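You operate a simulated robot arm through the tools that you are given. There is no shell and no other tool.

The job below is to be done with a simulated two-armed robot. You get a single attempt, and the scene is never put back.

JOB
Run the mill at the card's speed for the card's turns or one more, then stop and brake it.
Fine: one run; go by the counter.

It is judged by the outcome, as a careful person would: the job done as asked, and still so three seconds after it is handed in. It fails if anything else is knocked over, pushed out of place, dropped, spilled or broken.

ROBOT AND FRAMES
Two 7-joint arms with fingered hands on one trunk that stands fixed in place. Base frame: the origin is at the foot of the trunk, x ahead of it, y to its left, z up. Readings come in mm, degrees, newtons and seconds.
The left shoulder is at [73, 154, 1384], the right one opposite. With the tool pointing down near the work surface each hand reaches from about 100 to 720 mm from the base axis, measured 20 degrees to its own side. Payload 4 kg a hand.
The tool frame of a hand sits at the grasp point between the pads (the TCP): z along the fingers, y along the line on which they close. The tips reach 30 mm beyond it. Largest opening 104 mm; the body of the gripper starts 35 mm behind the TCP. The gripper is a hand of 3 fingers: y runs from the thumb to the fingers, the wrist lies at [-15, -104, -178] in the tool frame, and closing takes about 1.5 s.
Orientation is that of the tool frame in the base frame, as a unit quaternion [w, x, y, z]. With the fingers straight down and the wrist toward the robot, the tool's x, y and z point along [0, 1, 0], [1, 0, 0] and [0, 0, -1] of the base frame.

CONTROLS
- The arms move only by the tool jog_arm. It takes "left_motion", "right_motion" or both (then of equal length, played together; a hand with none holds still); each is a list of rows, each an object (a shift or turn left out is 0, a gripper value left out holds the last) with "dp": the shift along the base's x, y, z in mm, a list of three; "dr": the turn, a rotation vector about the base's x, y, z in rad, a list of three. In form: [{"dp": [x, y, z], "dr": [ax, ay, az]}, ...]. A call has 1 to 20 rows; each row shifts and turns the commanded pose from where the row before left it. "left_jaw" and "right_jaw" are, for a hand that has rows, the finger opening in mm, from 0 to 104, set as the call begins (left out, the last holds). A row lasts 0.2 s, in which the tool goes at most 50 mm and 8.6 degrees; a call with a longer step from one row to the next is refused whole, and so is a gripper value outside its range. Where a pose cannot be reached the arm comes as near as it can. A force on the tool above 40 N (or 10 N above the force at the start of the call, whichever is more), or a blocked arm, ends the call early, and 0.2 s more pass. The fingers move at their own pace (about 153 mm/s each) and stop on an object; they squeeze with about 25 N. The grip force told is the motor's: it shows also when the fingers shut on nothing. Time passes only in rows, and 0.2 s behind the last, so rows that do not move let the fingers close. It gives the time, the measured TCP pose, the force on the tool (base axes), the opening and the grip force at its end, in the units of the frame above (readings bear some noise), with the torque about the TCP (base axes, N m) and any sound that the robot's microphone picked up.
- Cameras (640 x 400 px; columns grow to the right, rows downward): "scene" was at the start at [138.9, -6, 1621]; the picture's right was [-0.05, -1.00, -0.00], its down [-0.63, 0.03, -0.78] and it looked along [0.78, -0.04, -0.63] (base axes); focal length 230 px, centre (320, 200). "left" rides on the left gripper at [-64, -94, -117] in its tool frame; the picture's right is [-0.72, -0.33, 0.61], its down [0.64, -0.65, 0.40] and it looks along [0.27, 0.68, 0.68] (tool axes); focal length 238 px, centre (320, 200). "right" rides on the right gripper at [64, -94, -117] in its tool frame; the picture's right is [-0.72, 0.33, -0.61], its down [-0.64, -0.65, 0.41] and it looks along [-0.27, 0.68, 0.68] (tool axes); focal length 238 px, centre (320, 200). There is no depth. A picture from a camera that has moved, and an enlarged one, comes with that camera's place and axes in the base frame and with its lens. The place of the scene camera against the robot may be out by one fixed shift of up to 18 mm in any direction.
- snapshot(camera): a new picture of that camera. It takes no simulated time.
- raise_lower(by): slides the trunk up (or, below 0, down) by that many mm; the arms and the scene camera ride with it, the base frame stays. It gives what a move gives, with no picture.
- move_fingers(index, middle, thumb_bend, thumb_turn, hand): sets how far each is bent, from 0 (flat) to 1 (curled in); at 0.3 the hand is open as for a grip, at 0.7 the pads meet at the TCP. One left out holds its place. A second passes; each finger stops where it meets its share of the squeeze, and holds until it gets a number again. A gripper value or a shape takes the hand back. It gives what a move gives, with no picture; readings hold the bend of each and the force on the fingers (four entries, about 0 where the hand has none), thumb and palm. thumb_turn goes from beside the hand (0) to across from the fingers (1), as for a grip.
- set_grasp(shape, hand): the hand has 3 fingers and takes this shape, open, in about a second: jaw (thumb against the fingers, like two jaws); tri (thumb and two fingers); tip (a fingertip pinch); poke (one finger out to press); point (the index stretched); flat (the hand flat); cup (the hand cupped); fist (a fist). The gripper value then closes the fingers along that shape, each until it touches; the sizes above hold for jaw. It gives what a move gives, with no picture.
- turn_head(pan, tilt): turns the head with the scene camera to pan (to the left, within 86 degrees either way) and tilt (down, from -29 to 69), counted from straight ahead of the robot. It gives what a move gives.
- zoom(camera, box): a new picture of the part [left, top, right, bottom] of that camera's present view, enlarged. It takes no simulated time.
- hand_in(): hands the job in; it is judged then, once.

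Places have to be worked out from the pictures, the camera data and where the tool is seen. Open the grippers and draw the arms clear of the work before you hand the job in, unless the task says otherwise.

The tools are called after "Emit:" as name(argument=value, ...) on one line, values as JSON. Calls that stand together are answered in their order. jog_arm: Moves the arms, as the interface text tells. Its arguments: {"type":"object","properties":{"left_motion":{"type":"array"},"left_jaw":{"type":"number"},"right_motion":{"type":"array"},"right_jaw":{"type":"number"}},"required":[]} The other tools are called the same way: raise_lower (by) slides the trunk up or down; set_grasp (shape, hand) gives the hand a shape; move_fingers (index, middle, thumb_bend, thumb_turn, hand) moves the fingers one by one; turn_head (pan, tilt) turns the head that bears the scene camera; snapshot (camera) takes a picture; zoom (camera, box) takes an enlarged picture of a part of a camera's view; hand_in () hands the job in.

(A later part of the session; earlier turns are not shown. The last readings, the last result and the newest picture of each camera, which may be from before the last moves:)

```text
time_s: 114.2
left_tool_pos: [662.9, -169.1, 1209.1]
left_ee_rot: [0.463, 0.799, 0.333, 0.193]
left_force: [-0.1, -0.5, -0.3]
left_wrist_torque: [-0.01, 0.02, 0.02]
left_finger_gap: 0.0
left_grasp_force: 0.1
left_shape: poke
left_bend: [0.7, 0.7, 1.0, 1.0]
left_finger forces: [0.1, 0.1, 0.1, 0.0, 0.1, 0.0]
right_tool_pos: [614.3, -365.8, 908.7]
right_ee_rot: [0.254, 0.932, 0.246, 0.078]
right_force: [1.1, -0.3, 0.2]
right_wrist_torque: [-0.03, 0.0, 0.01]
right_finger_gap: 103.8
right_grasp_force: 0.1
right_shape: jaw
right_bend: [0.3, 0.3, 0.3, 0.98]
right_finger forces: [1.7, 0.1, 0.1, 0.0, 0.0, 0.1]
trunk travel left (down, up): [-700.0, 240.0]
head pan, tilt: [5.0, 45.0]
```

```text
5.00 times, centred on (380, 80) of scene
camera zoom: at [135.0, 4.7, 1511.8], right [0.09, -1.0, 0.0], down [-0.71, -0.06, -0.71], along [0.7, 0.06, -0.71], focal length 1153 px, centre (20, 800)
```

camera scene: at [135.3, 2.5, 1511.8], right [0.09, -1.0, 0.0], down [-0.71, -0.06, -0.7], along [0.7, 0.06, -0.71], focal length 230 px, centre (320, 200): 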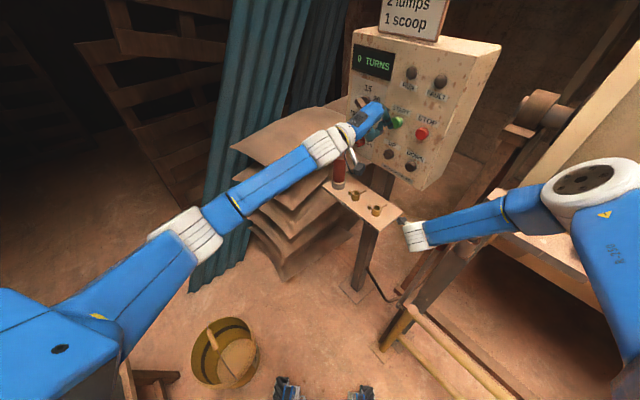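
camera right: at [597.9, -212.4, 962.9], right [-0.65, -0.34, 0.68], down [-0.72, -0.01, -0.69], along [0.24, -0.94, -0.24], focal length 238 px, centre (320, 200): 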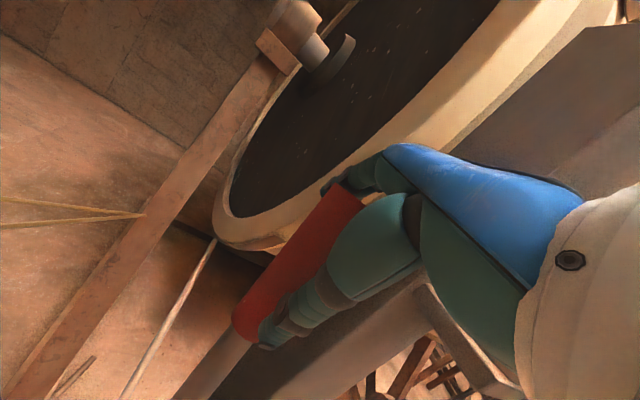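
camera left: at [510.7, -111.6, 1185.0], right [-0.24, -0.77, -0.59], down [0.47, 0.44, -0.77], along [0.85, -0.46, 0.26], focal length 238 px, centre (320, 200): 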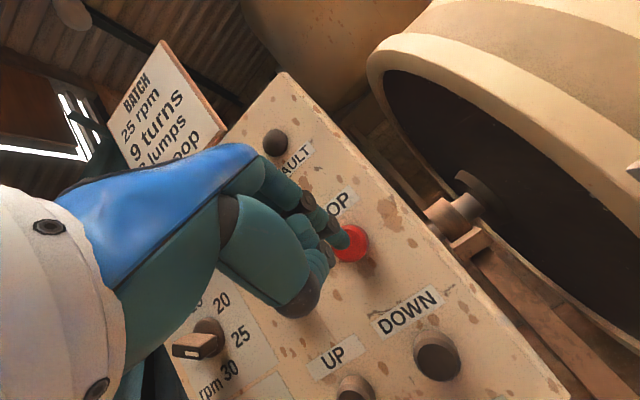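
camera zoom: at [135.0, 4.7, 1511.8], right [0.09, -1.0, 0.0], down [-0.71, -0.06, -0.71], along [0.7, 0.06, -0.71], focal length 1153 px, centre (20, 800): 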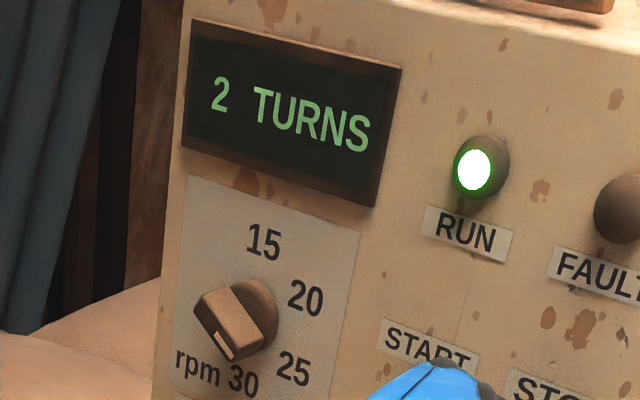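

Turn 2 came between 113.4 and 113.8 s. I time the next ones more closely.

Emit:
jog_arm(left_motion=[{"dp": [0, 0, 0]}, {"dp": [0, 0, 0]}, {"dp": [0, 0, 0]}, {"dp": [0, 0, 0]}, {"dp": [0, 0, 0]}, {"dp": [0, 0, 0]}])

Emit:
zoom(camera="scene", box=[340, 40, 420, 120])

Emit:
jog_arm(left_motion=[{"dp": [0, 0, 0]}])

Emit:
zoom(camera="scene", box=[340, 40, 420, 120])

Emit:
jog_arm(left_motion=[{"dp": [0, 0, 0]}])

Emit:
zoom(camera="scene", box=[340, 40, 420, 120])

```text
time_s: 115.6
left_tool_pos: [661.8, -170.1, 1210.4]
left_ee_rot: [0.462, 0.799, 0.333, 0.193]
left_force: [0.3, -0.4, -0.4]
left_wrist_torque: [-0.03, -0.01, 0.02]
left_finger_gap: 0.0
left_grasp_force: 0.0
left_shape: poke
left_bend: [0.7, 0.7, 1.0, 1.0]
left_finger forces: [0.1, 0.1, 0.0, 0.1, 0.0, 0.0]
right_tool_pos: [614.5, -365.1, 909.5]
right_ee_rot: [0.255, 0.932, 0.245, 0.078]
right_force: [0.1, -0.9, 0.8]
right_wrist_torque: [-0.01, 0.01, 0.01]
right_finger_gap: 103.8
right_grasp_force: 0.0
right_shape: jaw
right_bend: [0.3, 0.3, 0.3, 0.98]
right_finger forces: [1.6, 0.1, 0.0, 0.0, 0.1, 0.1]
trunk travel left (down, up): [-700.0, 240.0]
head pan, tilt: [5.0, 45.0]
```

```text
5.00 times, centred on (380, 80) of scene
camera zoom: at [135.0, 4.7, 1511.8], right [0.09, -1.0, 0.0], down [-0.71, -0.06, -0.71], along [0.7, 0.06, -0.71], focal length 1153 px, centre (20, 800)
```

zoom: 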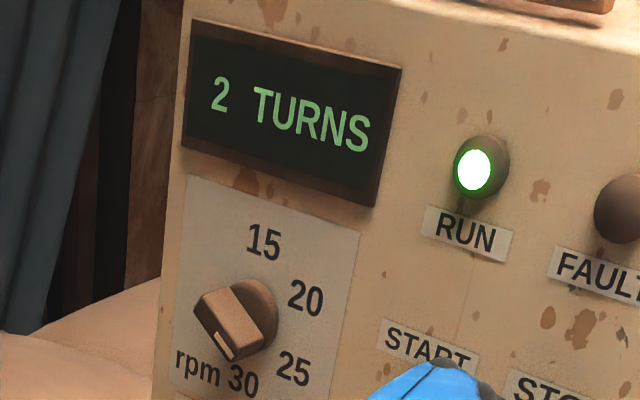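

```text
time_s: 116.0
left_tool_pos: [662.5, -169.5, 1208.0]
left_ee_rot: [0.463, 0.799, 0.333, 0.192]
left_force: [0.9, 0.5, 1.0]
left_wrist_torque: [0.01, 0.0, 0.01]
left_finger_gap: 0.0
left_grasp_force: 0.0
left_shape: poke
left_bend: [0.7, 0.7, 1.0, 1.0]
left_finger forces: [0.0, 0.0, 0.0, 0.0, 0.0, 0.0]
right_tool_pos: [613.7, -366.7, 909.7]
right_ee_rot: [0.254, 0.932, 0.246, 0.078]
right_force: [0.4, -0.4, 1.1]
right_wrist_torque: [-0.01, -0.03, -0.01]
right_finger_gap: 103.6
right_grasp_force: 0.2
right_shape: jaw
right_bend: [0.3, 0.3, 0.3, 0.98]
right_finger forces: [1.6, 0.0, 0.1, 0.0, 0.0, 0.0]
trunk travel left (down, up): [-700.0, 240.0]
head pan, tilt: [5.0, 45.0]
```

```text
5.00 times, centred on (380, 80) of scene
camera zoom: at [135.0, 4.8, 1511.8], right [0.09, -1.0, 0.0], down [-0.71, -0.06, -0.71], along [0.7, 0.06, -0.71], focal length 1153 px, centre (20, 800)
```

zoom: 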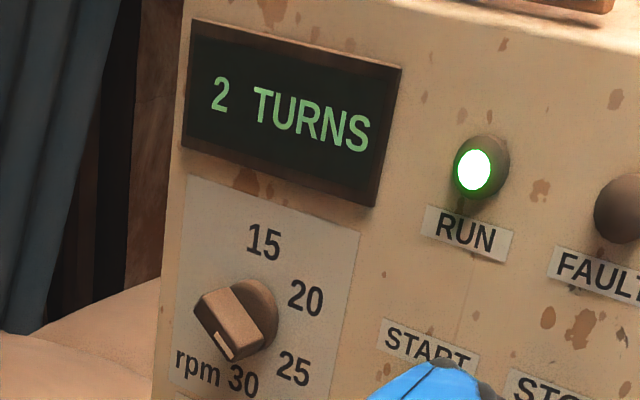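

```text
time_s: 116.4
left_tool_pos: [661.4, -168.5, 1209.0]
left_ee_rot: [0.463, 0.799, 0.333, 0.193]
left_force: [0.5, -0.2, -0.7]
left_wrist_torque: [0.0, -0.03, 0.03]
left_finger_gap: 0.0
left_grasp_force: 0.1
left_shape: poke
left_bend: [0.7, 0.7, 1.0, 1.0]
left_finger forces: [0.0, 0.0, 0.1, 0.0, 0.0, 0.0]
right_tool_pos: [614.0, -366.7, 909.5]
right_ee_rot: [0.254, 0.932, 0.246, 0.078]
right_force: [0.7, -0.3, 1.4]
right_wrist_torque: [0.0, 0.0, 0.0]
right_finger_gap: 104.0
right_grasp_force: 0.1
right_shape: jaw
right_bend: [0.3, 0.3, 0.3, 0.98]
right_finger forces: [1.7, 0.1, 0.0, 0.0, 0.1, 0.1]
trunk travel left (down, up): [-700.0, 240.0]
head pan, tilt: [5.0, 45.0]
```

```text
5.00 times, centred on (380, 80) of scene
camera zoom: at [135.0, 4.7, 1511.8], right [0.09, -1.0, 0.0], down [-0.71, -0.06, -0.71], along [0.7, 0.06, -0.71], focal length 1153 px, centre (20, 800)
```

zoom: 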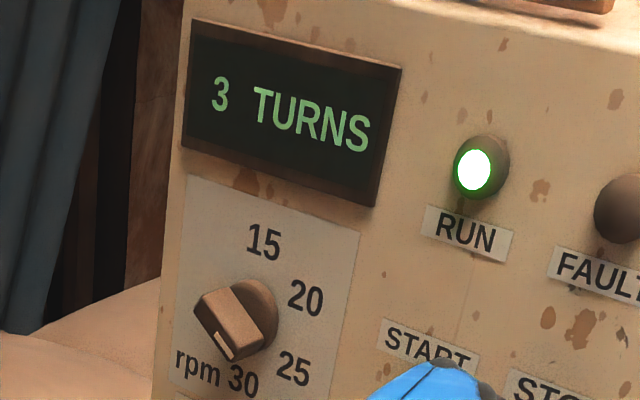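

Turn 3 came between 116.0 and 116.4 s, so about 2.4 s per turn — 25 rpm as the card says. Turn 9 should come near 130.5 s. Meanwhile I move the finger closer to the STOP cap (without touching) and check alignment.

Emit:
jog_arm(left_motion=[{"dp": [4.5, -4.6, 0]}, {"dp": [4.5, -4.6, 0]}])

Emit:
zoom(camera="left", box=[250, 160, 430, 320])

Emit:
zoom(camera="scene", box=[340, 40, 460, 180])

```text
time_s: 117.0
left_tool_pos: [671.2, -179.2, 1210.8]
left_ee_rot: [0.463, 0.798, 0.334, 0.194]
left_force: [-1.0, 0.6, 0.9]
left_wrist_torque: [0.01, -0.03, 0.02]
left_finger_gap: 0.0
left_grasp_force: 0.0
left_shape: poke
left_bend: [0.7, 0.7, 1.0, 1.0]
left_finger forces: [0.0, 0.0, 0.1, 0.0, 0.0, 0.0]
right_tool_pos: [614.4, -367.0, 909.7]
right_ee_rot: [0.254, 0.932, 0.246, 0.077]
right_force: [0.9, -0.1, 0.5]
right_wrist_torque: [-0.02, 0.02, 0.01]
right_finger_gap: 103.6
right_grasp_force: 0.1
right_shape: jaw
right_bend: [0.3, 0.3, 0.3, 0.98]
right_finger forces: [1.7, 0.0, 0.0, 0.0, 0.1, 0.1]
trunk travel left (down, up): [-700.0, 240.0]
head pan, tilt: [5.0, 45.0]
```

```text
2.50 times, centred on (340, 240) of left
camera zoom: at [520.1, -120.0, 1185.4], right [-0.24, -0.77, -0.59], down [0.47, 0.44, -0.77], along [0.85, -0.46, 0.26], focal length 596 px, centre (270, 100)
```

zoom: 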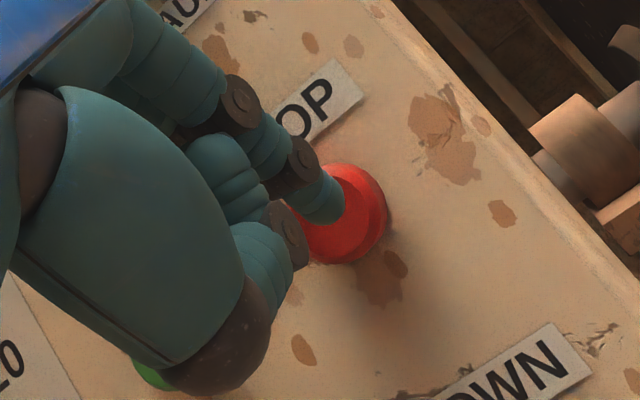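

```text
2.86 times, centred on (400, 110) of scene
camera zoom: at [135.1, 4.4, 1511.8], right [0.09, -1.0, 0.0], down [-0.71, -0.06, -0.7], along [0.7, 0.06, -0.71], focal length 659 px, centre (91, 457)
```

zoom: 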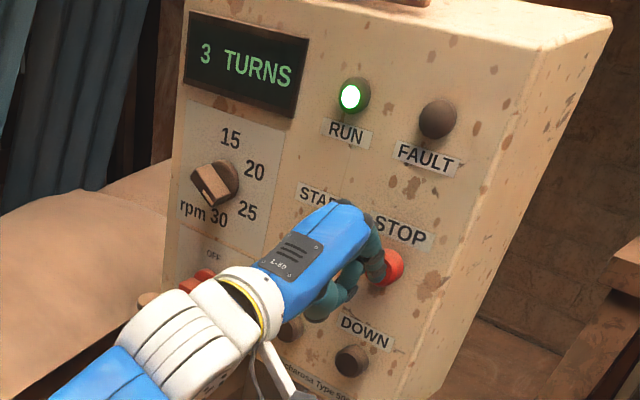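

Aligned, about 7 mm short of the cap. I wait and keep checking the counter.

Emit:
jog_arm(left_motion=[{"dp": [0, 0, 0]}, {"dp": [0, 0, 0]}, {"dp": [0, 0, 0]}, {"dp": [0, 0, 0]}, {"dp": [0, 0, 0]}, {"dp": [0, 0, 0]}, {"dp": [0, 0, 0]}, {"dp": [0, 0, 0]}, {"dp": [0, 0, 0]}, {"dp": [0, 0, 0]}, {"dp": [0, 0, 0]}, {"dp": [0, 0, 0]}, {"dp": [0, 0, 0]}, {"dp": [0, 0, 0]}, {"dp": [0, 0, 0]}])

Emit:
zoom(camera="scene", box=[340, 40, 420, 120])

Emit:
jog_arm(left_motion=[{"dp": [0, 0, 0]}, {"dp": [0, 0, 0]}, {"dp": [0, 0, 0]}, {"dp": [0, 0, 0]}, {"dp": [0, 0, 0]}, {"dp": [0, 0, 0]}, {"dp": [0, 0, 0]}, {"dp": [0, 0, 0]}, {"dp": [0, 0, 0]}, {"dp": [0, 0, 0]}, {"dp": [0, 0, 0]}, {"dp": [0, 0, 0]}, {"dp": [0, 0, 0]}])

Emit:
zoom(camera="scene", box=[340, 40, 420, 120])

```text
time_s: 120.2
left_tool_pos: [671.4, -178.0, 1208.5]
left_ee_rot: [0.463, 0.799, 0.332, 0.192]
left_force: [0.8, -0.1, 0.2]
left_wrist_torque: [0.03, 0.04, 0.01]
left_finger_gap: 0.1
left_grasp_force: 0.1
left_shape: poke
left_bend: [0.7, 0.7, 1.0, 1.0]
left_finger forces: [0.0, 0.0, 0.0, 0.0, 0.0, 0.1]
right_tool_pos: [615.1, -366.0, 908.8]
right_ee_rot: [0.254, 0.932, 0.246, 0.078]
right_force: [0.3, -0.3, 1.9]
right_wrist_torque: [-0.03, 0.01, 0.0]
right_finger_gap: 103.8
right_grasp_force: 0.0
right_shape: jaw
right_bend: [0.3, 0.3, 0.3, 0.98]
right_finger forces: [1.6, 0.0, 0.1, 0.0, 0.0, 0.0]
trunk travel left (down, up): [-700.0, 240.0]
head pan, tilt: [5.0, 45.0]
```

```text
5.00 times, centred on (380, 80) of scene
camera zoom: at [135.0, 4.7, 1511.8], right [0.09, -1.0, 0.0], down [-0.71, -0.06, -0.71], along [0.7, 0.06, -0.71], focal length 1153 px, centre (20, 800)
```

zoom: 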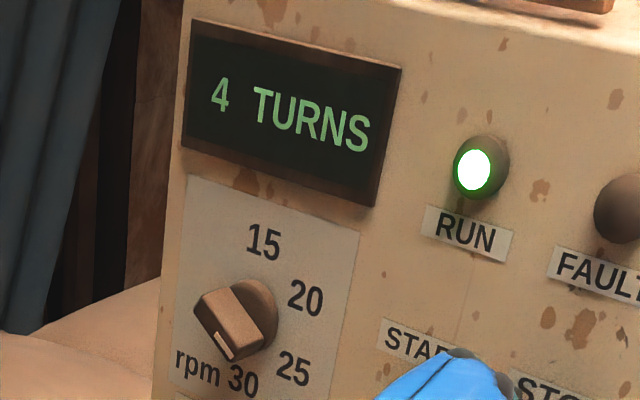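

```text
time_s: 123.0
left_tool_pos: [670.8, -178.5, 1210.3]
left_ee_rot: [0.463, 0.798, 0.333, 0.193]
left_force: [0.5, -0.1, -0.3]
left_wrist_torque: [0.03, 0.0, -0.02]
left_finger_gap: 0.1
left_grasp_force: 0.0
left_shape: poke
left_bend: [0.7, 0.7, 1.0, 1.0]
left_finger forces: [0.1, 0.0, 0.0, 0.0, 0.0, 0.0]
right_tool_pos: [613.8, -366.8, 910.1]
right_ee_rot: [0.255, 0.932, 0.246, 0.077]
right_force: [1.1, -1.0, 1.2]
right_wrist_torque: [0.0, -0.04, 0.01]
right_finger_gap: 103.6
right_grasp_force: 0.1
right_shape: jaw
right_bend: [0.3, 0.3, 0.3, 0.98]
right_finger forces: [1.6, 0.0, 0.0, 0.0, 0.0, 0.0]
trunk travel left (down, up): [-700.0, 240.0]
head pan, tilt: [5.0, 45.0]
```

```text
5.00 times, centred on (380, 80) of scene
camera zoom: at [135.0, 4.7, 1511.8], right [0.09, -1.0, 0.0], down [-0.71, -0.06, -0.71], along [0.7, 0.06, -0.71], focal length 1153 px, centre (20, 800)
```

zoom: 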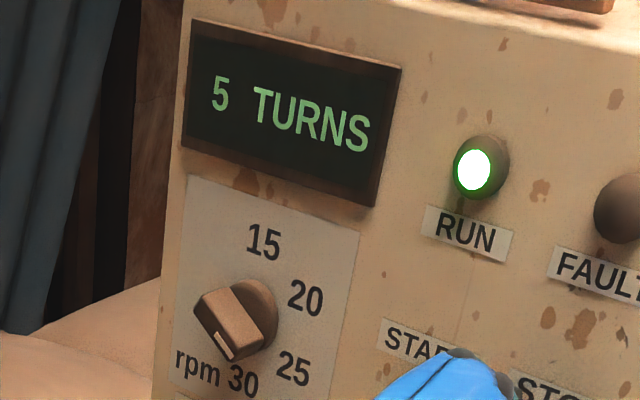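

Counts follow the 2.4 s rhythm. I wait on toward turn 8.

Emit:
jog_arm(left_motion=[{"dp": [0, 0, 0]}, {"dp": [0, 0, 0]}, {"dp": [0, 0, 0]}, {"dp": [0, 0, 0]}, {"dp": [0, 0, 0]}, {"dp": [0, 0, 0]}, {"dp": [0, 0, 0]}, {"dp": [0, 0, 0]}, {"dp": [0, 0, 0]}, {"dp": [0, 0, 0]}, {"dp": [0, 0, 0]}, {"dp": [0, 0, 0]}, {"dp": [0, 0, 0]}, {"dp": [0, 0, 0]}, {"dp": [0, 0, 0]}, {"dp": [0, 0, 0]}, {"dp": [0, 0, 0]}])

Emit:
zoom(camera="scene", box=[340, 40, 420, 120])

Emit:
jog_arm(left_motion=[{"dp": [0, 0, 0]}, {"dp": [0, 0, 0]}, {"dp": [0, 0, 0]}, {"dp": [0, 0, 0]}, {"dp": [0, 0, 0]}, {"dp": [0, 0, 0]}, {"dp": [0, 0, 0]}, {"dp": [0, 0, 0]}, {"dp": [0, 0, 0]}, {"dp": [0, 0, 0]}, {"dp": [0, 0, 0]}, {"dp": [0, 0, 0]}, {"dp": [0, 0, 0]}, {"dp": [0, 0, 0]}])

Emit:
zoom(camera="scene", box=[340, 40, 420, 120])

```text
time_s: 126.6
left_tool_pos: [668.7, -177.0, 1208.4]
left_ee_rot: [0.463, 0.798, 0.333, 0.193]
left_force: [-0.1, 0.5, -0.3]
left_wrist_torque: [0.0, 0.02, 0.01]
left_finger_gap: 0.0
left_grasp_force: 0.0
left_shape: poke
left_bend: [0.7, 0.7, 1.0, 1.0]
left_finger forces: [0.0, 0.0, 0.0, 0.1, 0.1, 0.0]
right_tool_pos: [613.6, -365.8, 909.6]
right_ee_rot: [0.255, 0.932, 0.246, 0.078]
right_force: [0.6, -0.5, 0.9]
right_wrist_torque: [-0.01, -0.01, 0.0]
right_finger_gap: 103.9
right_grasp_force: 0.0
right_shape: jaw
right_bend: [0.3, 0.3, 0.3, 0.98]
right_finger forces: [1.5, 0.1, 0.0, 0.1, 0.0, 0.0]
trunk travel left (down, up): [-700.0, 240.0]
head pan, tilt: [5.0, 45.0]
```

```text
5.00 times, centred on (380, 80) of scene
camera zoom: at [135.0, 4.7, 1511.8], right [0.09, -1.0, 0.0], down [-0.71, -0.06, -0.71], along [0.7, 0.06, -0.71], focal length 1153 px, centre (20, 800)
```

zoom: 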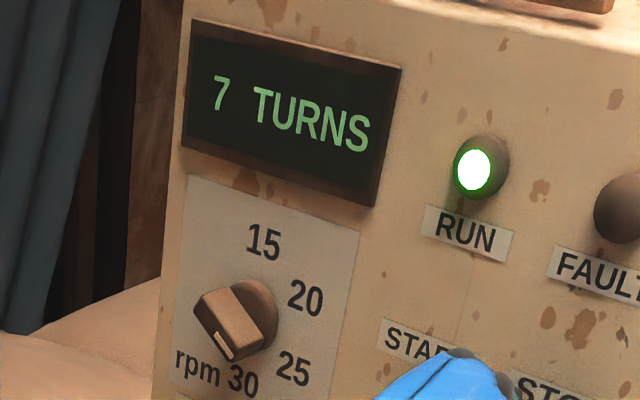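

```text
time_s: 129.6
left_tool_pos: [670.4, -178.3, 1209.4]
left_ee_rot: [0.463, 0.798, 0.333, 0.193]
left_force: [-0.6, -0.1, -0.2]
left_wrist_torque: [0.03, 0.02, -0.03]
left_finger_gap: 0.1
left_grasp_force: 0.0
left_shape: poke
left_bend: [0.7, 0.7, 1.0, 1.0]
left_finger forces: [0.0, 0.0, 0.1, 0.0, 0.1, 0.0]
right_tool_pos: [613.0, -365.9, 910.7]
right_ee_rot: [0.254, 0.932, 0.246, 0.077]
right_force: [0.6, -1.0, 1.1]
right_wrist_torque: [0.01, -0.02, 0.0]
right_finger_gap: 103.7
right_grasp_force: 0.1
right_shape: jaw
right_bend: [0.3, 0.3, 0.3, 0.98]
right_finger forces: [1.6, 0.0, 0.0, 0.0, 0.1, 0.1]
trunk travel left (down, up): [-700.0, 240.0]
head pan, tilt: [5.0, 45.0]
```

```text
5.00 times, centred on (380, 80) of scene
camera zoom: at [135.0, 4.7, 1511.8], right [0.09, -1.0, 0.0], down [-0.71, -0.06, -0.71], along [0.7, 0.06, -0.71], focal length 1153 px, centre (20, 800)
```

zoom: 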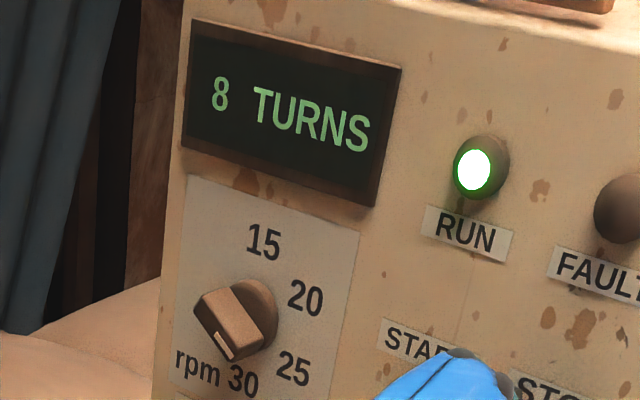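

8 turns at 129.6 s; turn 9 is due about 130.5 s. Small steps now.

Emit:
jog_arm(left_motion=[{"dp": [0, 0, 0]}, {"dp": [0, 0, 0]}, {"dp": [0, 0, 0]}, {"dp": [0, 0, 0]}])

Emit:
zoom(camera="scene", box=[340, 40, 420, 120])

```text
time_s: 130.6
left_tool_pos: [670.3, -179.2, 1209.1]
left_ee_rot: [0.463, 0.798, 0.333, 0.193]
left_force: [0.0, -0.7, 0.8]
left_wrist_torque: [0.0, 0.03, -0.01]
left_finger_gap: 0.0
left_grasp_force: 0.0
left_shape: poke
left_bend: [0.7, 0.7, 1.0, 1.0]
left_finger forces: [0.1, 0.0, 0.0, 0.0, 0.0, 0.0]
right_tool_pos: [614.5, -365.8, 909.1]
right_ee_rot: [0.254, 0.932, 0.246, 0.078]
right_force: [1.3, -0.9, 0.9]
right_wrist_torque: [0.01, -0.03, 0.01]
right_finger_gap: 103.8
right_grasp_force: 0.1
right_shape: jaw
right_bend: [0.3, 0.3, 0.3, 0.98]
right_finger forces: [1.6, 0.0, 0.0, 0.1, 0.1, 0.0]
trunk travel left (down, up): [-700.0, 240.0]
head pan, tilt: [5.0, 45.0]
```

```text
5.00 times, centred on (380, 80) of scene
camera zoom: at [135.0, 4.7, 1511.8], right [0.09, -1.0, 0.0], down [-0.71, -0.06, -0.71], along [0.7, 0.06, -0.71], focal length 1153 px, centre (20, 800)
```

zoom: 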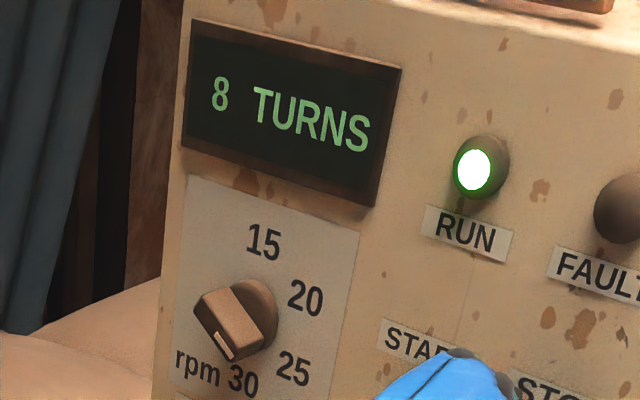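

Emit:
jog_arm(left_motion=[{"dp": [0, 0, 0]}])

Emit:
zoom(camera="scene", box=[340, 40, 420, 120])

```text
time_s: 131.0
left_tool_pos: [671.1, -177.0, 1209.5]
left_ee_rot: [0.463, 0.798, 0.333, 0.193]
left_force: [-0.9, 0.5, -0.2]
left_wrist_torque: [0.01, 0.0, 0.01]
left_finger_gap: 0.1
left_grasp_force: 0.0
left_shape: poke
left_bend: [0.7, 0.7, 1.0, 1.0]
left_finger forces: [0.0, 0.0, 0.0, 0.1, 0.0, 0.0]
right_tool_pos: [614.6, -366.2, 909.4]
right_ee_rot: [0.255, 0.932, 0.246, 0.077]
right_force: [0.5, -0.9, 1.2]
right_wrist_torque: [-0.01, -0.01, 0.01]
right_finger_gap: 103.5
right_grasp_force: 0.1
right_shape: jaw
right_bend: [0.3, 0.3, 0.3, 0.98]
right_finger forces: [1.7, 0.0, 0.0, 0.0, 0.1, 0.0]
trunk travel left (down, up): [-700.0, 240.0]
head pan, tilt: [5.0, 45.0]
```

```text
5.00 times, centred on (380, 80) of scene
camera zoom: at [135.0, 4.7, 1511.8], right [0.09, -1.0, 0.0], down [-0.71, -0.06, -0.71], along [0.7, 0.06, -0.71], focal length 1153 px, centre (20, 800)
```

zoom: 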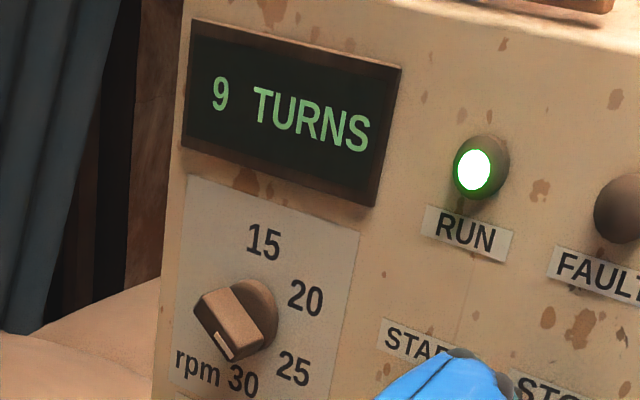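

9 turns: press STOP now.

Emit:
jog_arm(left_motion=[{"dp": [5.5, -5.6, 0]}, {"dp": [5.5, -5.6, 0]}])

Emit:
zoom(camera="scene", box=[340, 40, 420, 120])

```text
time_s: 131.6
left_tool_pos: [680.9, -188.3, 1210.6]
left_ee_rot: [0.464, 0.798, 0.333, 0.194]
left_force: [-3.4, 2.8, -0.5]
left_wrist_torque: [0.06, 0.06, -0.06]
left_finger_gap: 0.0
left_grasp_force: 0.1
left_shape: poke
left_bend: [0.7, 0.7, 1.0, 1.0]
left_finger forces: [4.6, 0.0, 0.0, 0.0, 0.0, 0.2]
right_tool_pos: [612.6, -365.4, 911.0]
right_ee_rot: [0.254, 0.932, 0.246, 0.078]
right_force: [1.5, -1.0, 0.9]
right_wrist_torque: [0.03, 0.04, 0.0]
right_finger_gap: 103.5
right_grasp_force: 0.1
right_shape: jaw
right_bend: [0.3, 0.3, 0.3, 0.98]
right_finger forces: [1.3, 0.0, 0.1, 0.0, 0.0, 0.1]
trunk travel left (down, up): [-700.0, 240.0]
head pan, tilt: [5.0, 45.0]
heard: click
```

```text
5.00 times, centred on (380, 80) of scene
camera zoom: at [132.3, 6.4, 1512.0], right [0.09, -1.0, 0.0], down [-0.71, -0.06, -0.71], along [0.7, 0.06, -0.71], focal length 1153 px, centre (20, 800)
```

zoom: 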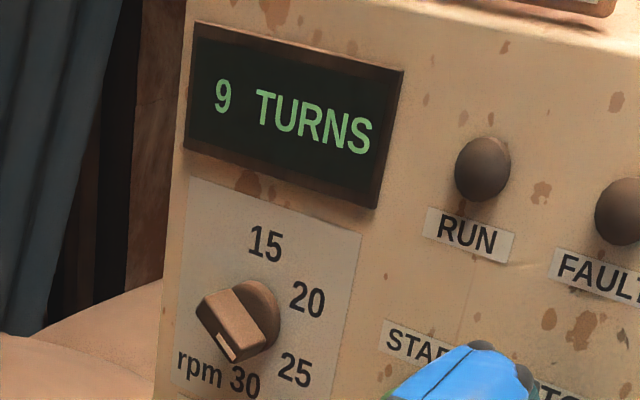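

RUN lamp is off at 9 turns. Now I pull the brake lever to ON, while the left hand withdraws from STOP.

Emit:
jog_arm(right_motion=[{"dp": [-27.4, 27.4, 3]}, {"dp": [-29, 29, 2]}, {"dp": [-29, 29, -7]}, {"dp": [-29, 29, -10]}, {"dp": [-29, 29, -13]}, {"dp": [-29, 29, -15]}, {"dp": [-25, 25, -14]}], left_motion=[{"dp": [-8, 8.2, 0]}, {"dp": [-8, 8.2, 0]}, {"dp": [5, 20, 0]}, {"dp": [5, 20, 0]}, {"dp": [5, 20, 0]}, {"dp": [5, 20, 0]}, {"dp": [5, 20, 0]}], right_jaw=62)

Emit:
snapshot(camera="scene")

Emit:
snapshot(camera="right")

```text
time_s: 132.7
left_tool_pos: [675.6, -123.5, 1212.8]
left_ee_rot: [0.464, 0.797, 0.334, 0.194]
left_force: [0.5, -0.3, -0.6]
left_wrist_torque: [0.01, -0.01, -0.01]
left_finger_gap: 0.3
left_grasp_force: 0.2
left_shape: poke
left_bend: [0.7, 0.7, 1.0, 1.0]
left_finger forces: [0.0, 0.0, 0.0, 0.1, 0.0, 0.0]
right_tool_pos: [497.7, -243.1, 901.4]
right_ee_rot: [0.262, 0.93, 0.243, 0.083]
right_force: [-0.6, -1.8, 22.4]
right_wrist_torque: [-0.34, -0.41, -0.04]
right_finger_gap: 64.1
right_grasp_force: 0.1
right_shape: jaw
right_bend: [0.23, 0.41, 0.65, 1.0]
right_finger forces: [17.9, 0.1, 0.0, 0.1, 0.0, 0.0]
trunk travel left (down, up): [-700.0, 240.0]
head pan, tilt: [5.0, 45.0]
stopped in row 5 (right hand): the force on the tool passed its limit at 43 N (the readings are from after the stop); the commanded pose is now the measured one
```

```text
taken
camera scene: at [130.1, 10.9, 1512.1], right [0.09, -1.0, 0.0], down [-0.7, -0.06, -0.71], along [0.7, 0.06, -0.71], focal length 230 px, centre (320, 200)
```

scene: 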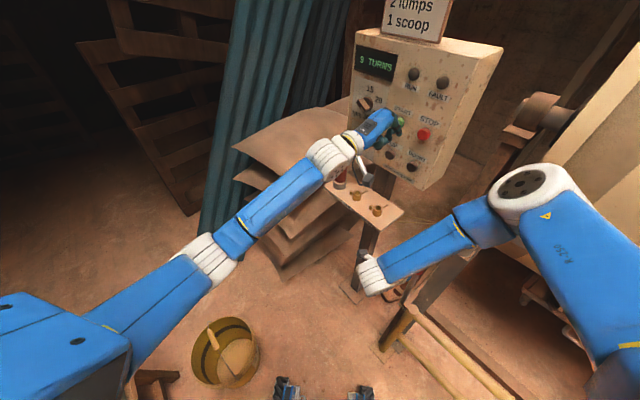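

```text
taken
camera right: at [480.1, -89.3, 953.0], right [-0.66, -0.33, 0.67], down [-0.71, -0.01, -0.7], along [0.24, -0.95, -0.22], focal length 238 px, centre (320, 200)
```

right: 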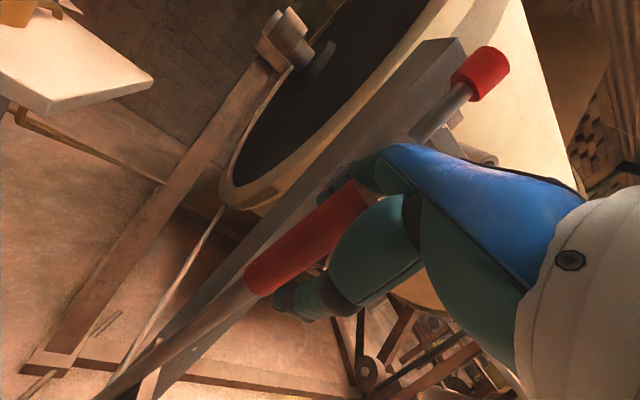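

The lever is at ~13°; I was descending a bit too fast. I raise slightly and finish the pull.

Emit:
jog_arm(right_motion=[{"dp": [-8, 8, 9]}, {"dp": [-20, 20, -9]}, {"dp": [-22, 22, -15]}, {"dp": [-20, 20, -14]}, {"dp": [-14, 14, -8]}])

Emit:
snapshot(camera="right")

Emit:
zoom(camera="scene", box=[340, 40, 460, 180])

```text
time_s: 133.9
left_tool_pos: [679.7, -130.9, 1210.7]
left_ee_rot: [0.461, 0.799, 0.333, 0.193]
left_force: [-0.1, 0.9, -0.3]
left_wrist_torque: [-0.01, 0.0, 0.01]
left_finger_gap: 0.0
left_grasp_force: 0.0
left_shape: poke
left_bend: [0.7, 0.7, 1.0, 1.0]
left_finger forces: [0.1, 0.0, 0.0, 0.0, 0.0, 0.0]
right_tool_pos: [418.3, -165.4, 862.6]
right_ee_rot: [0.258, 0.931, 0.243, 0.083]
right_force: [20.7, -6.9, 28.0]
right_wrist_torque: [-0.04, 0.48, 0.19]
right_finger_gap: 64.4
right_grasp_force: 0.1
right_shape: jaw
right_bend: [0.22, 0.41, 0.65, 1.0]
right_finger forces: [35.1, 0.2, 0.1, 0.1, 0.1, 0.0]
trunk travel left (down, up): [-700.0, 240.0]
head pan, tilt: [5.0, 45.0]
```

```text
taken
camera right: at [400.9, -11.7, 914.3], right [-0.66, -0.33, 0.67], down [-0.71, -0.01, -0.7], along [0.24, -0.94, -0.23], focal length 238 px, centre (320, 200)
```

right: 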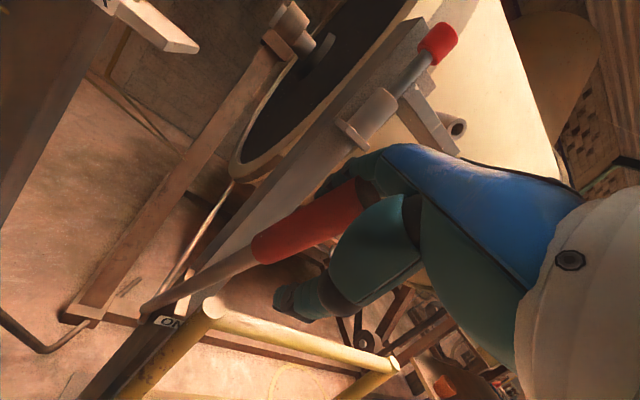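

```text
2.86 times, centred on (400, 110) of scene
camera zoom: at [138.2, 1.7, 1512.1], right [0.09, -1.0, 0.0], down [-0.71, -0.06, -0.7], along [0.7, 0.06, -0.71], focal length 659 px, centre (91, 457)
```

zoom: 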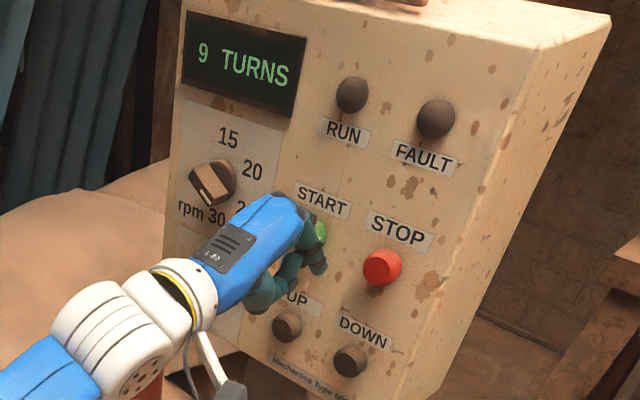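

The lever is at the ON stop (35 N) and the counter stays at 9. I relax the pull, open the right hand wide, lift it clear of the lever, and withdraw the left hand from the panel.

Emit:
jog_arm(right_motion=[{"dp": [5, -5, 2]}, {"dp": [0, 0, 0]}, {"dp": [0, 0, 0]}, {"dp": [0, 0, 10]}, {"dp": [0, 0, 25]}, {"dp": [0, 0, 35]}, {"dp": [0, 0, 40]}], left_motion=[{"dp": [-10, 10.2, 0]}, {"dp": [-14, 14.3, 0]}, {"dp": [-14, 14.3, 0]}, {"dp": [-14, 14.3, 0]}, {"dp": [-14, 18, 0]}, {"dp": [-14, 18, 0]}, {"dp": [-14, 18, 0]}], right_jaw=104)

Emit:
snapshot(camera="right")

Emit:
snapshot(camera="scene")

```text
time_s: 135.5
left_tool_pos: [582.0, -17.8, 1211.6]
left_ee_rot: [0.464, 0.798, 0.333, 0.193]
left_force: [0.9, 0.3, -0.2]
left_wrist_torque: [0.0, -0.02, 0.03]
left_finger_gap: 0.1
left_grasp_force: 0.1
left_shape: poke
left_bend: [0.7, 0.7, 1.0, 1.0]
left_finger forces: [0.1, 0.0, 0.1, 0.0, 0.0, 0.0]
right_tool_pos: [418.3, -164.5, 974.3]
right_ee_rot: [0.258, 0.931, 0.246, 0.079]
right_force: [-0.4, -0.9, -0.1]
right_wrist_torque: [0.0, -0.03, 0.01]
right_finger_gap: 104.0
right_grasp_force: 0.1
right_shape: jaw
right_bend: [0.3, 0.3, 0.3, 0.98]
right_finger forces: [0.1, 0.0, 0.1, 0.0, 0.1, 0.0]
trunk travel left (down, up): [-700.0, 240.0]
head pan, tilt: [5.0, 45.0]
```

```text
taken
camera right: at [401.1, -11.1, 1025.9], right [-0.66, -0.33, 0.68], down [-0.72, -0.01, -0.7], along [0.24, -0.94, -0.23], focal length 238 px, centre (320, 200)
```

right: 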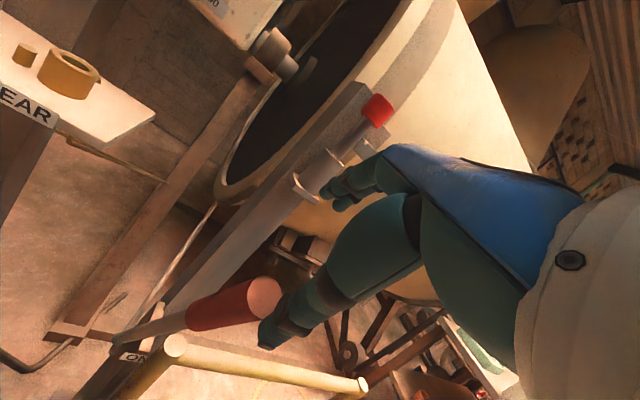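

```text
taken
camera scene: at [133.5, 8.9, 1511.8], right [0.09, -1.0, 0.0], down [-0.71, -0.06, -0.71], along [0.7, 0.06, -0.71], focal length 230 px, centre (320, 200)
```

scene: 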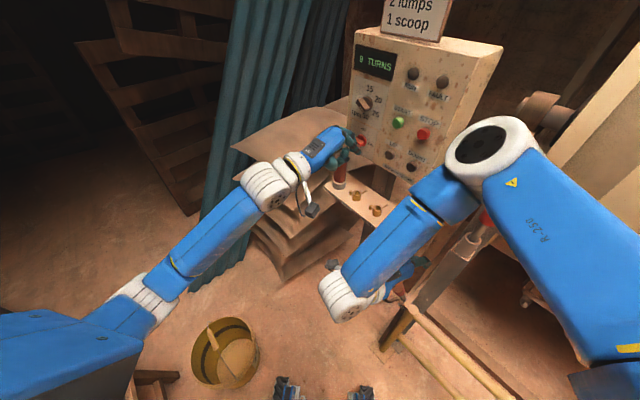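

Counter shows 9, lamps off. I turn the head to see whether the drum is standing still and re-check the lever.

Emit:
turn_head(pan=-45, tilt=15)

Emit:
snapshot(camera="scene")

Emit:
jog_arm(left_motion=[{"dp": [0, 0, 0]}, {"dp": [0, 0, 0]}, {"dp": [0, 0, 0]}, {"dp": [0, 0, 0]}, {"dp": [0, 0, 0]}])

Emit:
snapshot(camera="scene")

```text
time_s: 136.7
left_tool_pos: [581.4, -20.6, 1212.1]
left_ee_rot: [0.463, 0.798, 0.334, 0.193]
left_force: [1.4, 0.1, 0.1]
left_wrist_torque: [0.03, 0.0, -0.02]
left_finger_gap: 0.0
left_grasp_force: 0.0
left_shape: poke
left_bend: [0.7, 0.7, 1.0, 1.0]
left_finger forces: [0.0, 0.0, 0.1, 0.0, 0.1, 0.0]
right_tool_pos: [417.9, -165.2, 973.2]
right_ee_rot: [0.258, 0.931, 0.246, 0.08]
right_force: [0.6, -0.3, 0.2]
right_wrist_torque: [0.01, 0.01, 0.02]
right_finger_gap: 103.9
right_grasp_force: 0.1
right_shape: jaw
right_bend: [0.3, 0.3, 0.3, 0.98]
right_finger forces: [0.1, 0.0, 0.0, 0.0, 0.0, 0.0]
trunk travel left (down, up): [-700.0, 240.0]
head pan, tilt: [-45.0, 15.0]
```

```text
taken
camera scene: at [119.7, -65.9, 1558.7], right [-0.71, -0.71, 0.0], down [-0.19, 0.18, -0.97], along [0.68, -0.68, -0.26], focal length 230 px, centre (320, 200)
```

scene: 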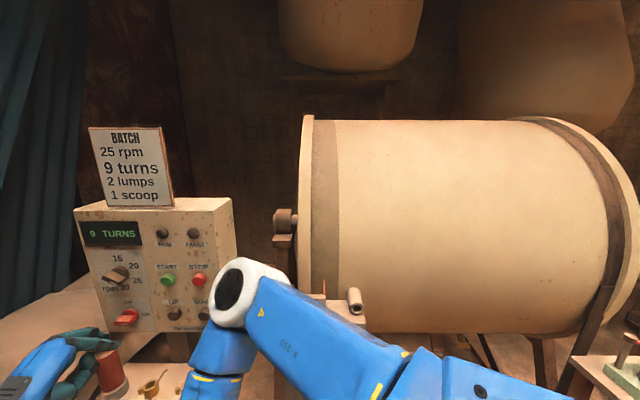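

```text
time_s: 137.9
left_tool_pos: [581.1, -19.0, 1212.2]
left_ee_rot: [0.463, 0.798, 0.333, 0.193]
left_force: [-0.5, 0.1, 0.5]
left_wrist_torque: [0.0, -0.02, 0.03]
left_finger_gap: 0.1
left_grasp_force: 0.1
left_shape: poke
left_bend: [0.7, 0.7, 1.0, 1.0]
left_finger forces: [0.0, 0.0, 0.0, 0.0, 0.1, 0.0]
right_tool_pos: [418.8, -166.1, 973.0]
right_ee_rot: [0.257, 0.932, 0.245, 0.078]
right_force: [-0.3, 0.4, 0.9]
right_wrist_torque: [0.01, 0.0, 0.0]
right_finger_gap: 104.1
right_grasp_force: 0.1
right_shape: jaw
right_bend: [0.3, 0.3, 0.3, 0.98]
right_finger forces: [0.1, 0.1, 0.0, 0.1, 0.1, 0.0]
trunk travel left (down, up): [-700.0, 240.0]
head pan, tilt: [-45.0, 15.0]
```

```text
taken
camera scene: at [119.5, -65.9, 1558.7], right [-0.71, -0.71, 0.0], down [-0.19, 0.18, -0.97], along [0.68, -0.68, -0.26], focal length 230 px, centre (320, 200)
```

scene: 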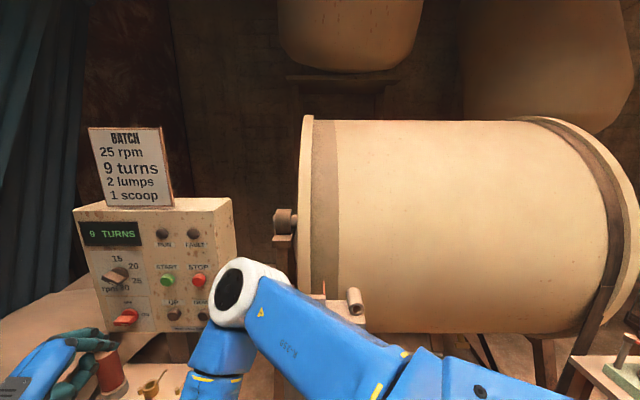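

The drum shows its plain side; I compare surface specks over time at higher zoom to be sure it's still.

Emit:
zoom(camera="scene", box=[300, 110, 500, 260])

Emit:
jog_arm(left_motion=[{"dp": [0, 0, 0]}, {"dp": [0, 0, 0]}, {"dp": [0, 0, 0]}, {"dp": [0, 0, 0]}, {"dp": [0, 0, 0]}])

Emit:
zoom(camera="scene", box=[300, 110, 500, 260])

Emit:
zoom(camera="scene", box=[70, 200, 240, 340])

```text
2.67 times, centred on (400, 185) of scene
camera zoom: at [119.5, -65.9, 1558.7], right [-0.71, -0.71, 0.0], down [-0.19, 0.18, -0.97], along [0.68, -0.68, -0.26], focal length 615 px, centre (107, 240)
```

zoom: 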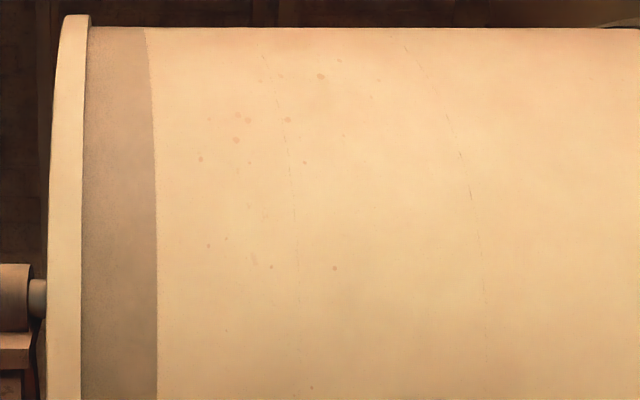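

```text
time_s: 139.1
left_tool_pos: [581.2, -20.3, 1211.8]
left_ee_rot: [0.463, 0.798, 0.334, 0.193]
left_force: [0.9, -0.3, -0.4]
left_wrist_torque: [0.02, 0.01, -0.02]
left_finger_gap: 0.0
left_grasp_force: 0.1
left_shape: poke
left_bend: [0.7, 0.7, 1.0, 1.0]
left_finger forces: [0.1, 0.0, 0.0, 0.0, 0.0, 0.1]
right_tool_pos: [418.6, -166.0, 973.3]
right_ee_rot: [0.257, 0.932, 0.244, 0.078]
right_force: [0.0, 0.0, -1.1]
right_wrist_torque: [0.01, -0.01, 0.0]
right_finger_gap: 104.0
right_grasp_force: 0.0
right_shape: jaw
right_bend: [0.3, 0.3, 0.3, 0.98]
right_finger forces: [0.0, 0.0, 0.0, 0.1, 0.0, 0.0]
trunk travel left (down, up): [-700.0, 240.0]
head pan, tilt: [-45.0, 15.0]
```

```text
2.67 times, centred on (400, 185) of scene
camera zoom: at [119.5, -65.9, 1558.7], right [-0.71, -0.71, 0.0], down [-0.19, 0.18, -0.97], along [0.68, -0.68, -0.26], focal length 615 px, centre (107, 240)
```

zoom: 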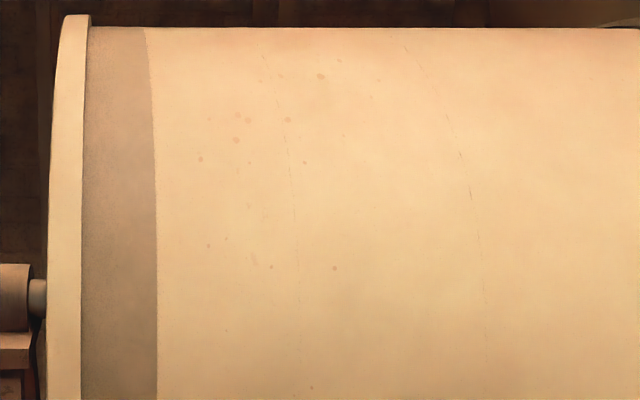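

```text
2.86 times, centred on (155, 270) of scene
camera zoom: at [119.5, -65.9, 1558.7], right [-0.71, -0.71, 0.0], down [-0.19, 0.18, -0.97], along [0.68, -0.68, -0.26], focal length 659 px, centre (791, 0)
```

zoom: 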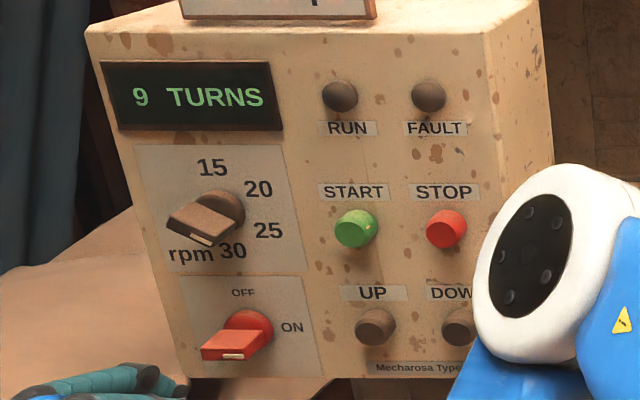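

The drum is still, the counter reads 9, and the brake lever end matches its original ON position. I now raise the right hand clear of the lever and open and withdraw the left hand.

Emit:
set_grasp(hand="left", shape="jaw")

Emit:
jog_arm(right_motion=[{"dp": [4, -2, 35]}, {"dp": [6, -4, 35]}, {"dp": [8, -6, 35]}, {"dp": [8, -6, 30]}, {"dp": [5, -5, 30]}], left_motion=[{"dp": [-20, 18, 0]}, {"dp": [-20, 20, 0]}, {"dp": [-20, 22, 0]}, {"dp": [-20, 22, 0]}, {"dp": [-20, 22, 0]}], left_jaw=104, right_jaw=104)

Emit:
snapshot(camera="right")

Emit:
turn_head(pan=-15, tilt=45)

Emit:
snapshot(camera="scene")

```text
time_s: 140.0
left_tool_pos: [581.7, -19.7, 1212.7]
left_ee_rot: [0.463, 0.797, 0.334, 0.194]
left_force: [0.2, 0.1, 1.4]
left_wrist_torque: [0.01, 0.0, 0.01]
left_finger_gap: 103.9
left_grasp_force: 0.1
left_shape: jaw
left_bend: [0.3, 0.3, 0.3, 0.98]
left_finger forces: [0.1, 0.0, 0.0, 0.0, 0.1, 0.0]
right_tool_pos: [418.4, -165.3, 973.7]
right_ee_rot: [0.257, 0.931, 0.245, 0.079]
right_force: [0.2, 0.2, -0.9]
right_wrist_torque: [0.01, -0.01, 0.0]
right_finger_gap: 103.8
right_grasp_force: 0.0
right_shape: jaw
right_bend: [0.3, 0.3, 0.3, 0.98]
right_finger forces: [0.0, 0.0, 0.0, 0.0, 0.0, 0.0]
trunk travel left (down, up): [-700.0, 240.0]
head pan, tilt: [-45.0, 15.0]
```

```text
time_s: 141.2
left_tool_pos: [479.5, 84.4, 1211.4]
left_ee_rot: [0.464, 0.798, 0.333, 0.193]
left_force: [0.1, 0.6, 0.0]
left_wrist_torque: [-0.01, -0.02, 0.01]
left_finger_gap: 103.9
left_grasp_force: 0.1
left_shape: jaw
left_bend: [0.3, 0.3, 0.3, 0.98]
left_finger forces: [0.0, 0.0, 0.0, 0.0, 0.0, 0.0]
right_tool_pos: [446.5, -186.8, 1137.8]
right_ee_rot: [0.259, 0.931, 0.245, 0.079]
right_force: [-0.1, 0.1, 0.5]
right_wrist_torque: [0.01, 0.0, 0.04]
right_finger_gap: 103.8
right_grasp_force: 0.1
right_shape: jaw
right_bend: [0.3, 0.3, 0.3, 0.98]
right_finger forces: [0.0, 0.0, 0.0, 0.0, 0.1, 0.0]
trunk travel left (down, up): [-700.0, 240.0]
head pan, tilt: [-45.0, 15.0]
```

```text
taken
camera right: at [429.9, -34.0, 1190.2], right [-0.66, -0.33, 0.68], down [-0.72, -0.01, -0.7], along [0.24, -0.94, -0.23], focal length 238 px, centre (320, 200)
```

right: 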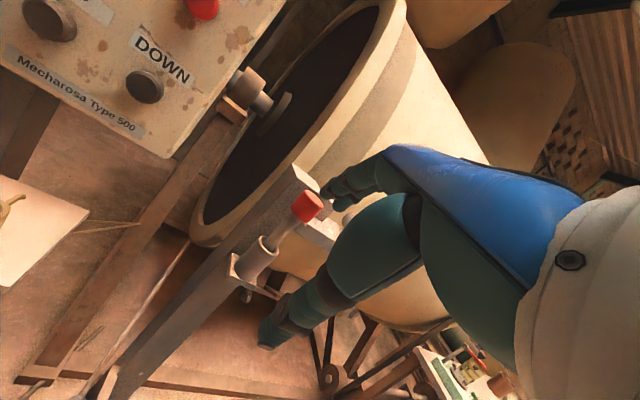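

```text
time_s: 142.1
left_tool_pos: [483.0, 84.9, 1209.8]
left_ee_rot: [0.463, 0.798, 0.334, 0.193]
left_force: [0.0, -0.2, 0.2]
left_wrist_torque: [0.0, -0.02, 0.0]
left_finger_gap: 103.8
left_grasp_force: 0.1
left_shape: jaw
left_bend: [0.3, 0.3, 0.3, 0.98]
left_finger forces: [0.0, 0.1, 0.0, 0.1, 0.1, 0.0]
right_tool_pos: [449.4, -186.4, 1136.4]
right_ee_rot: [0.257, 0.931, 0.245, 0.08]
right_force: [0.4, -0.5, 0.0]
right_wrist_torque: [0.0, 0.03, -0.02]
right_finger_gap: 103.8
right_grasp_force: 0.0
right_shape: jaw
right_bend: [0.3, 0.3, 0.3, 0.98]
right_finger forces: [0.0, 0.0, 0.0, 0.0, 0.1, 0.1]
trunk travel left (down, up): [-700.0, 240.0]
head pan, tilt: [-15.0, 45.0]
```

```text
taken
camera scene: at [131.9, -20.3, 1511.9], right [-0.26, -0.97, 0.0], down [-0.68, 0.18, -0.71], along [0.68, -0.18, -0.71], focal length 230 px, centre (320, 200)
```

scene: 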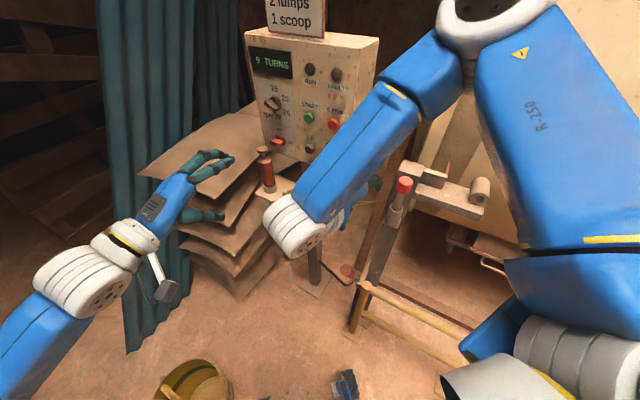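

Both hands are clear. I take a last close look at the lever, shelf and panel.

Emit:
zoom(camera="scene", box=[310, 230, 410, 340])

Emit:
zoom(camera="scene", box=[230, 20, 390, 200])

Emit:
snapshot(camera="left")

```text
3.64 times, centred on (360, 285) of scene
camera zoom: at [131.9, -20.3, 1511.9], right [-0.26, -0.97, 0.0], down [-0.68, 0.18, -0.71], along [0.68, -0.18, -0.71], focal length 838 px, centre (174, -109)
```

zoom: 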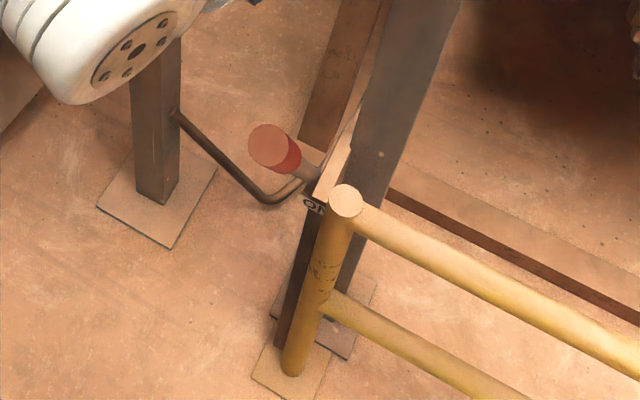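

```text
2.22 times, centred on (310, 110) of scene
camera zoom: at [131.9, -20.3, 1511.9], right [-0.26, -0.97, 0.0], down [-0.68, 0.18, -0.71], along [0.68, -0.18, -0.71], focal length 512 px, centre (342, 400)
```

zoom: 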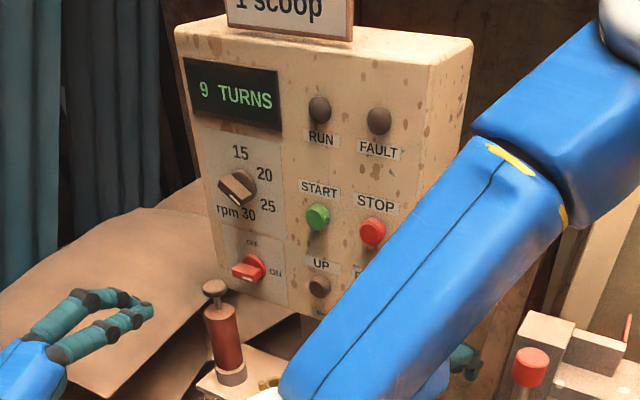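

```text
taken
camera left: at [332.2, 142.6, 1185.5], right [-0.24, -0.77, -0.59], down [0.47, 0.44, -0.77], along [0.85, -0.46, 0.26], focal length 238 px, centre (320, 200)
```

left: 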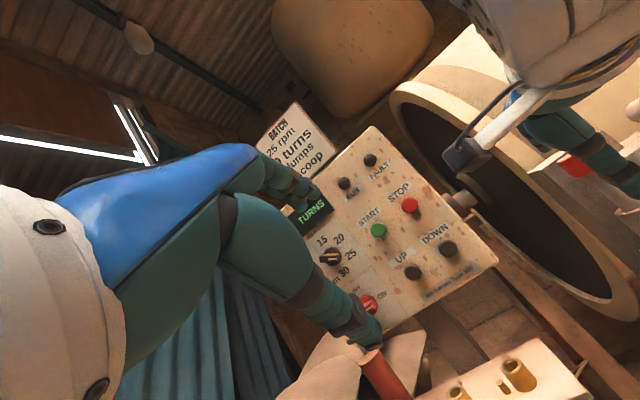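

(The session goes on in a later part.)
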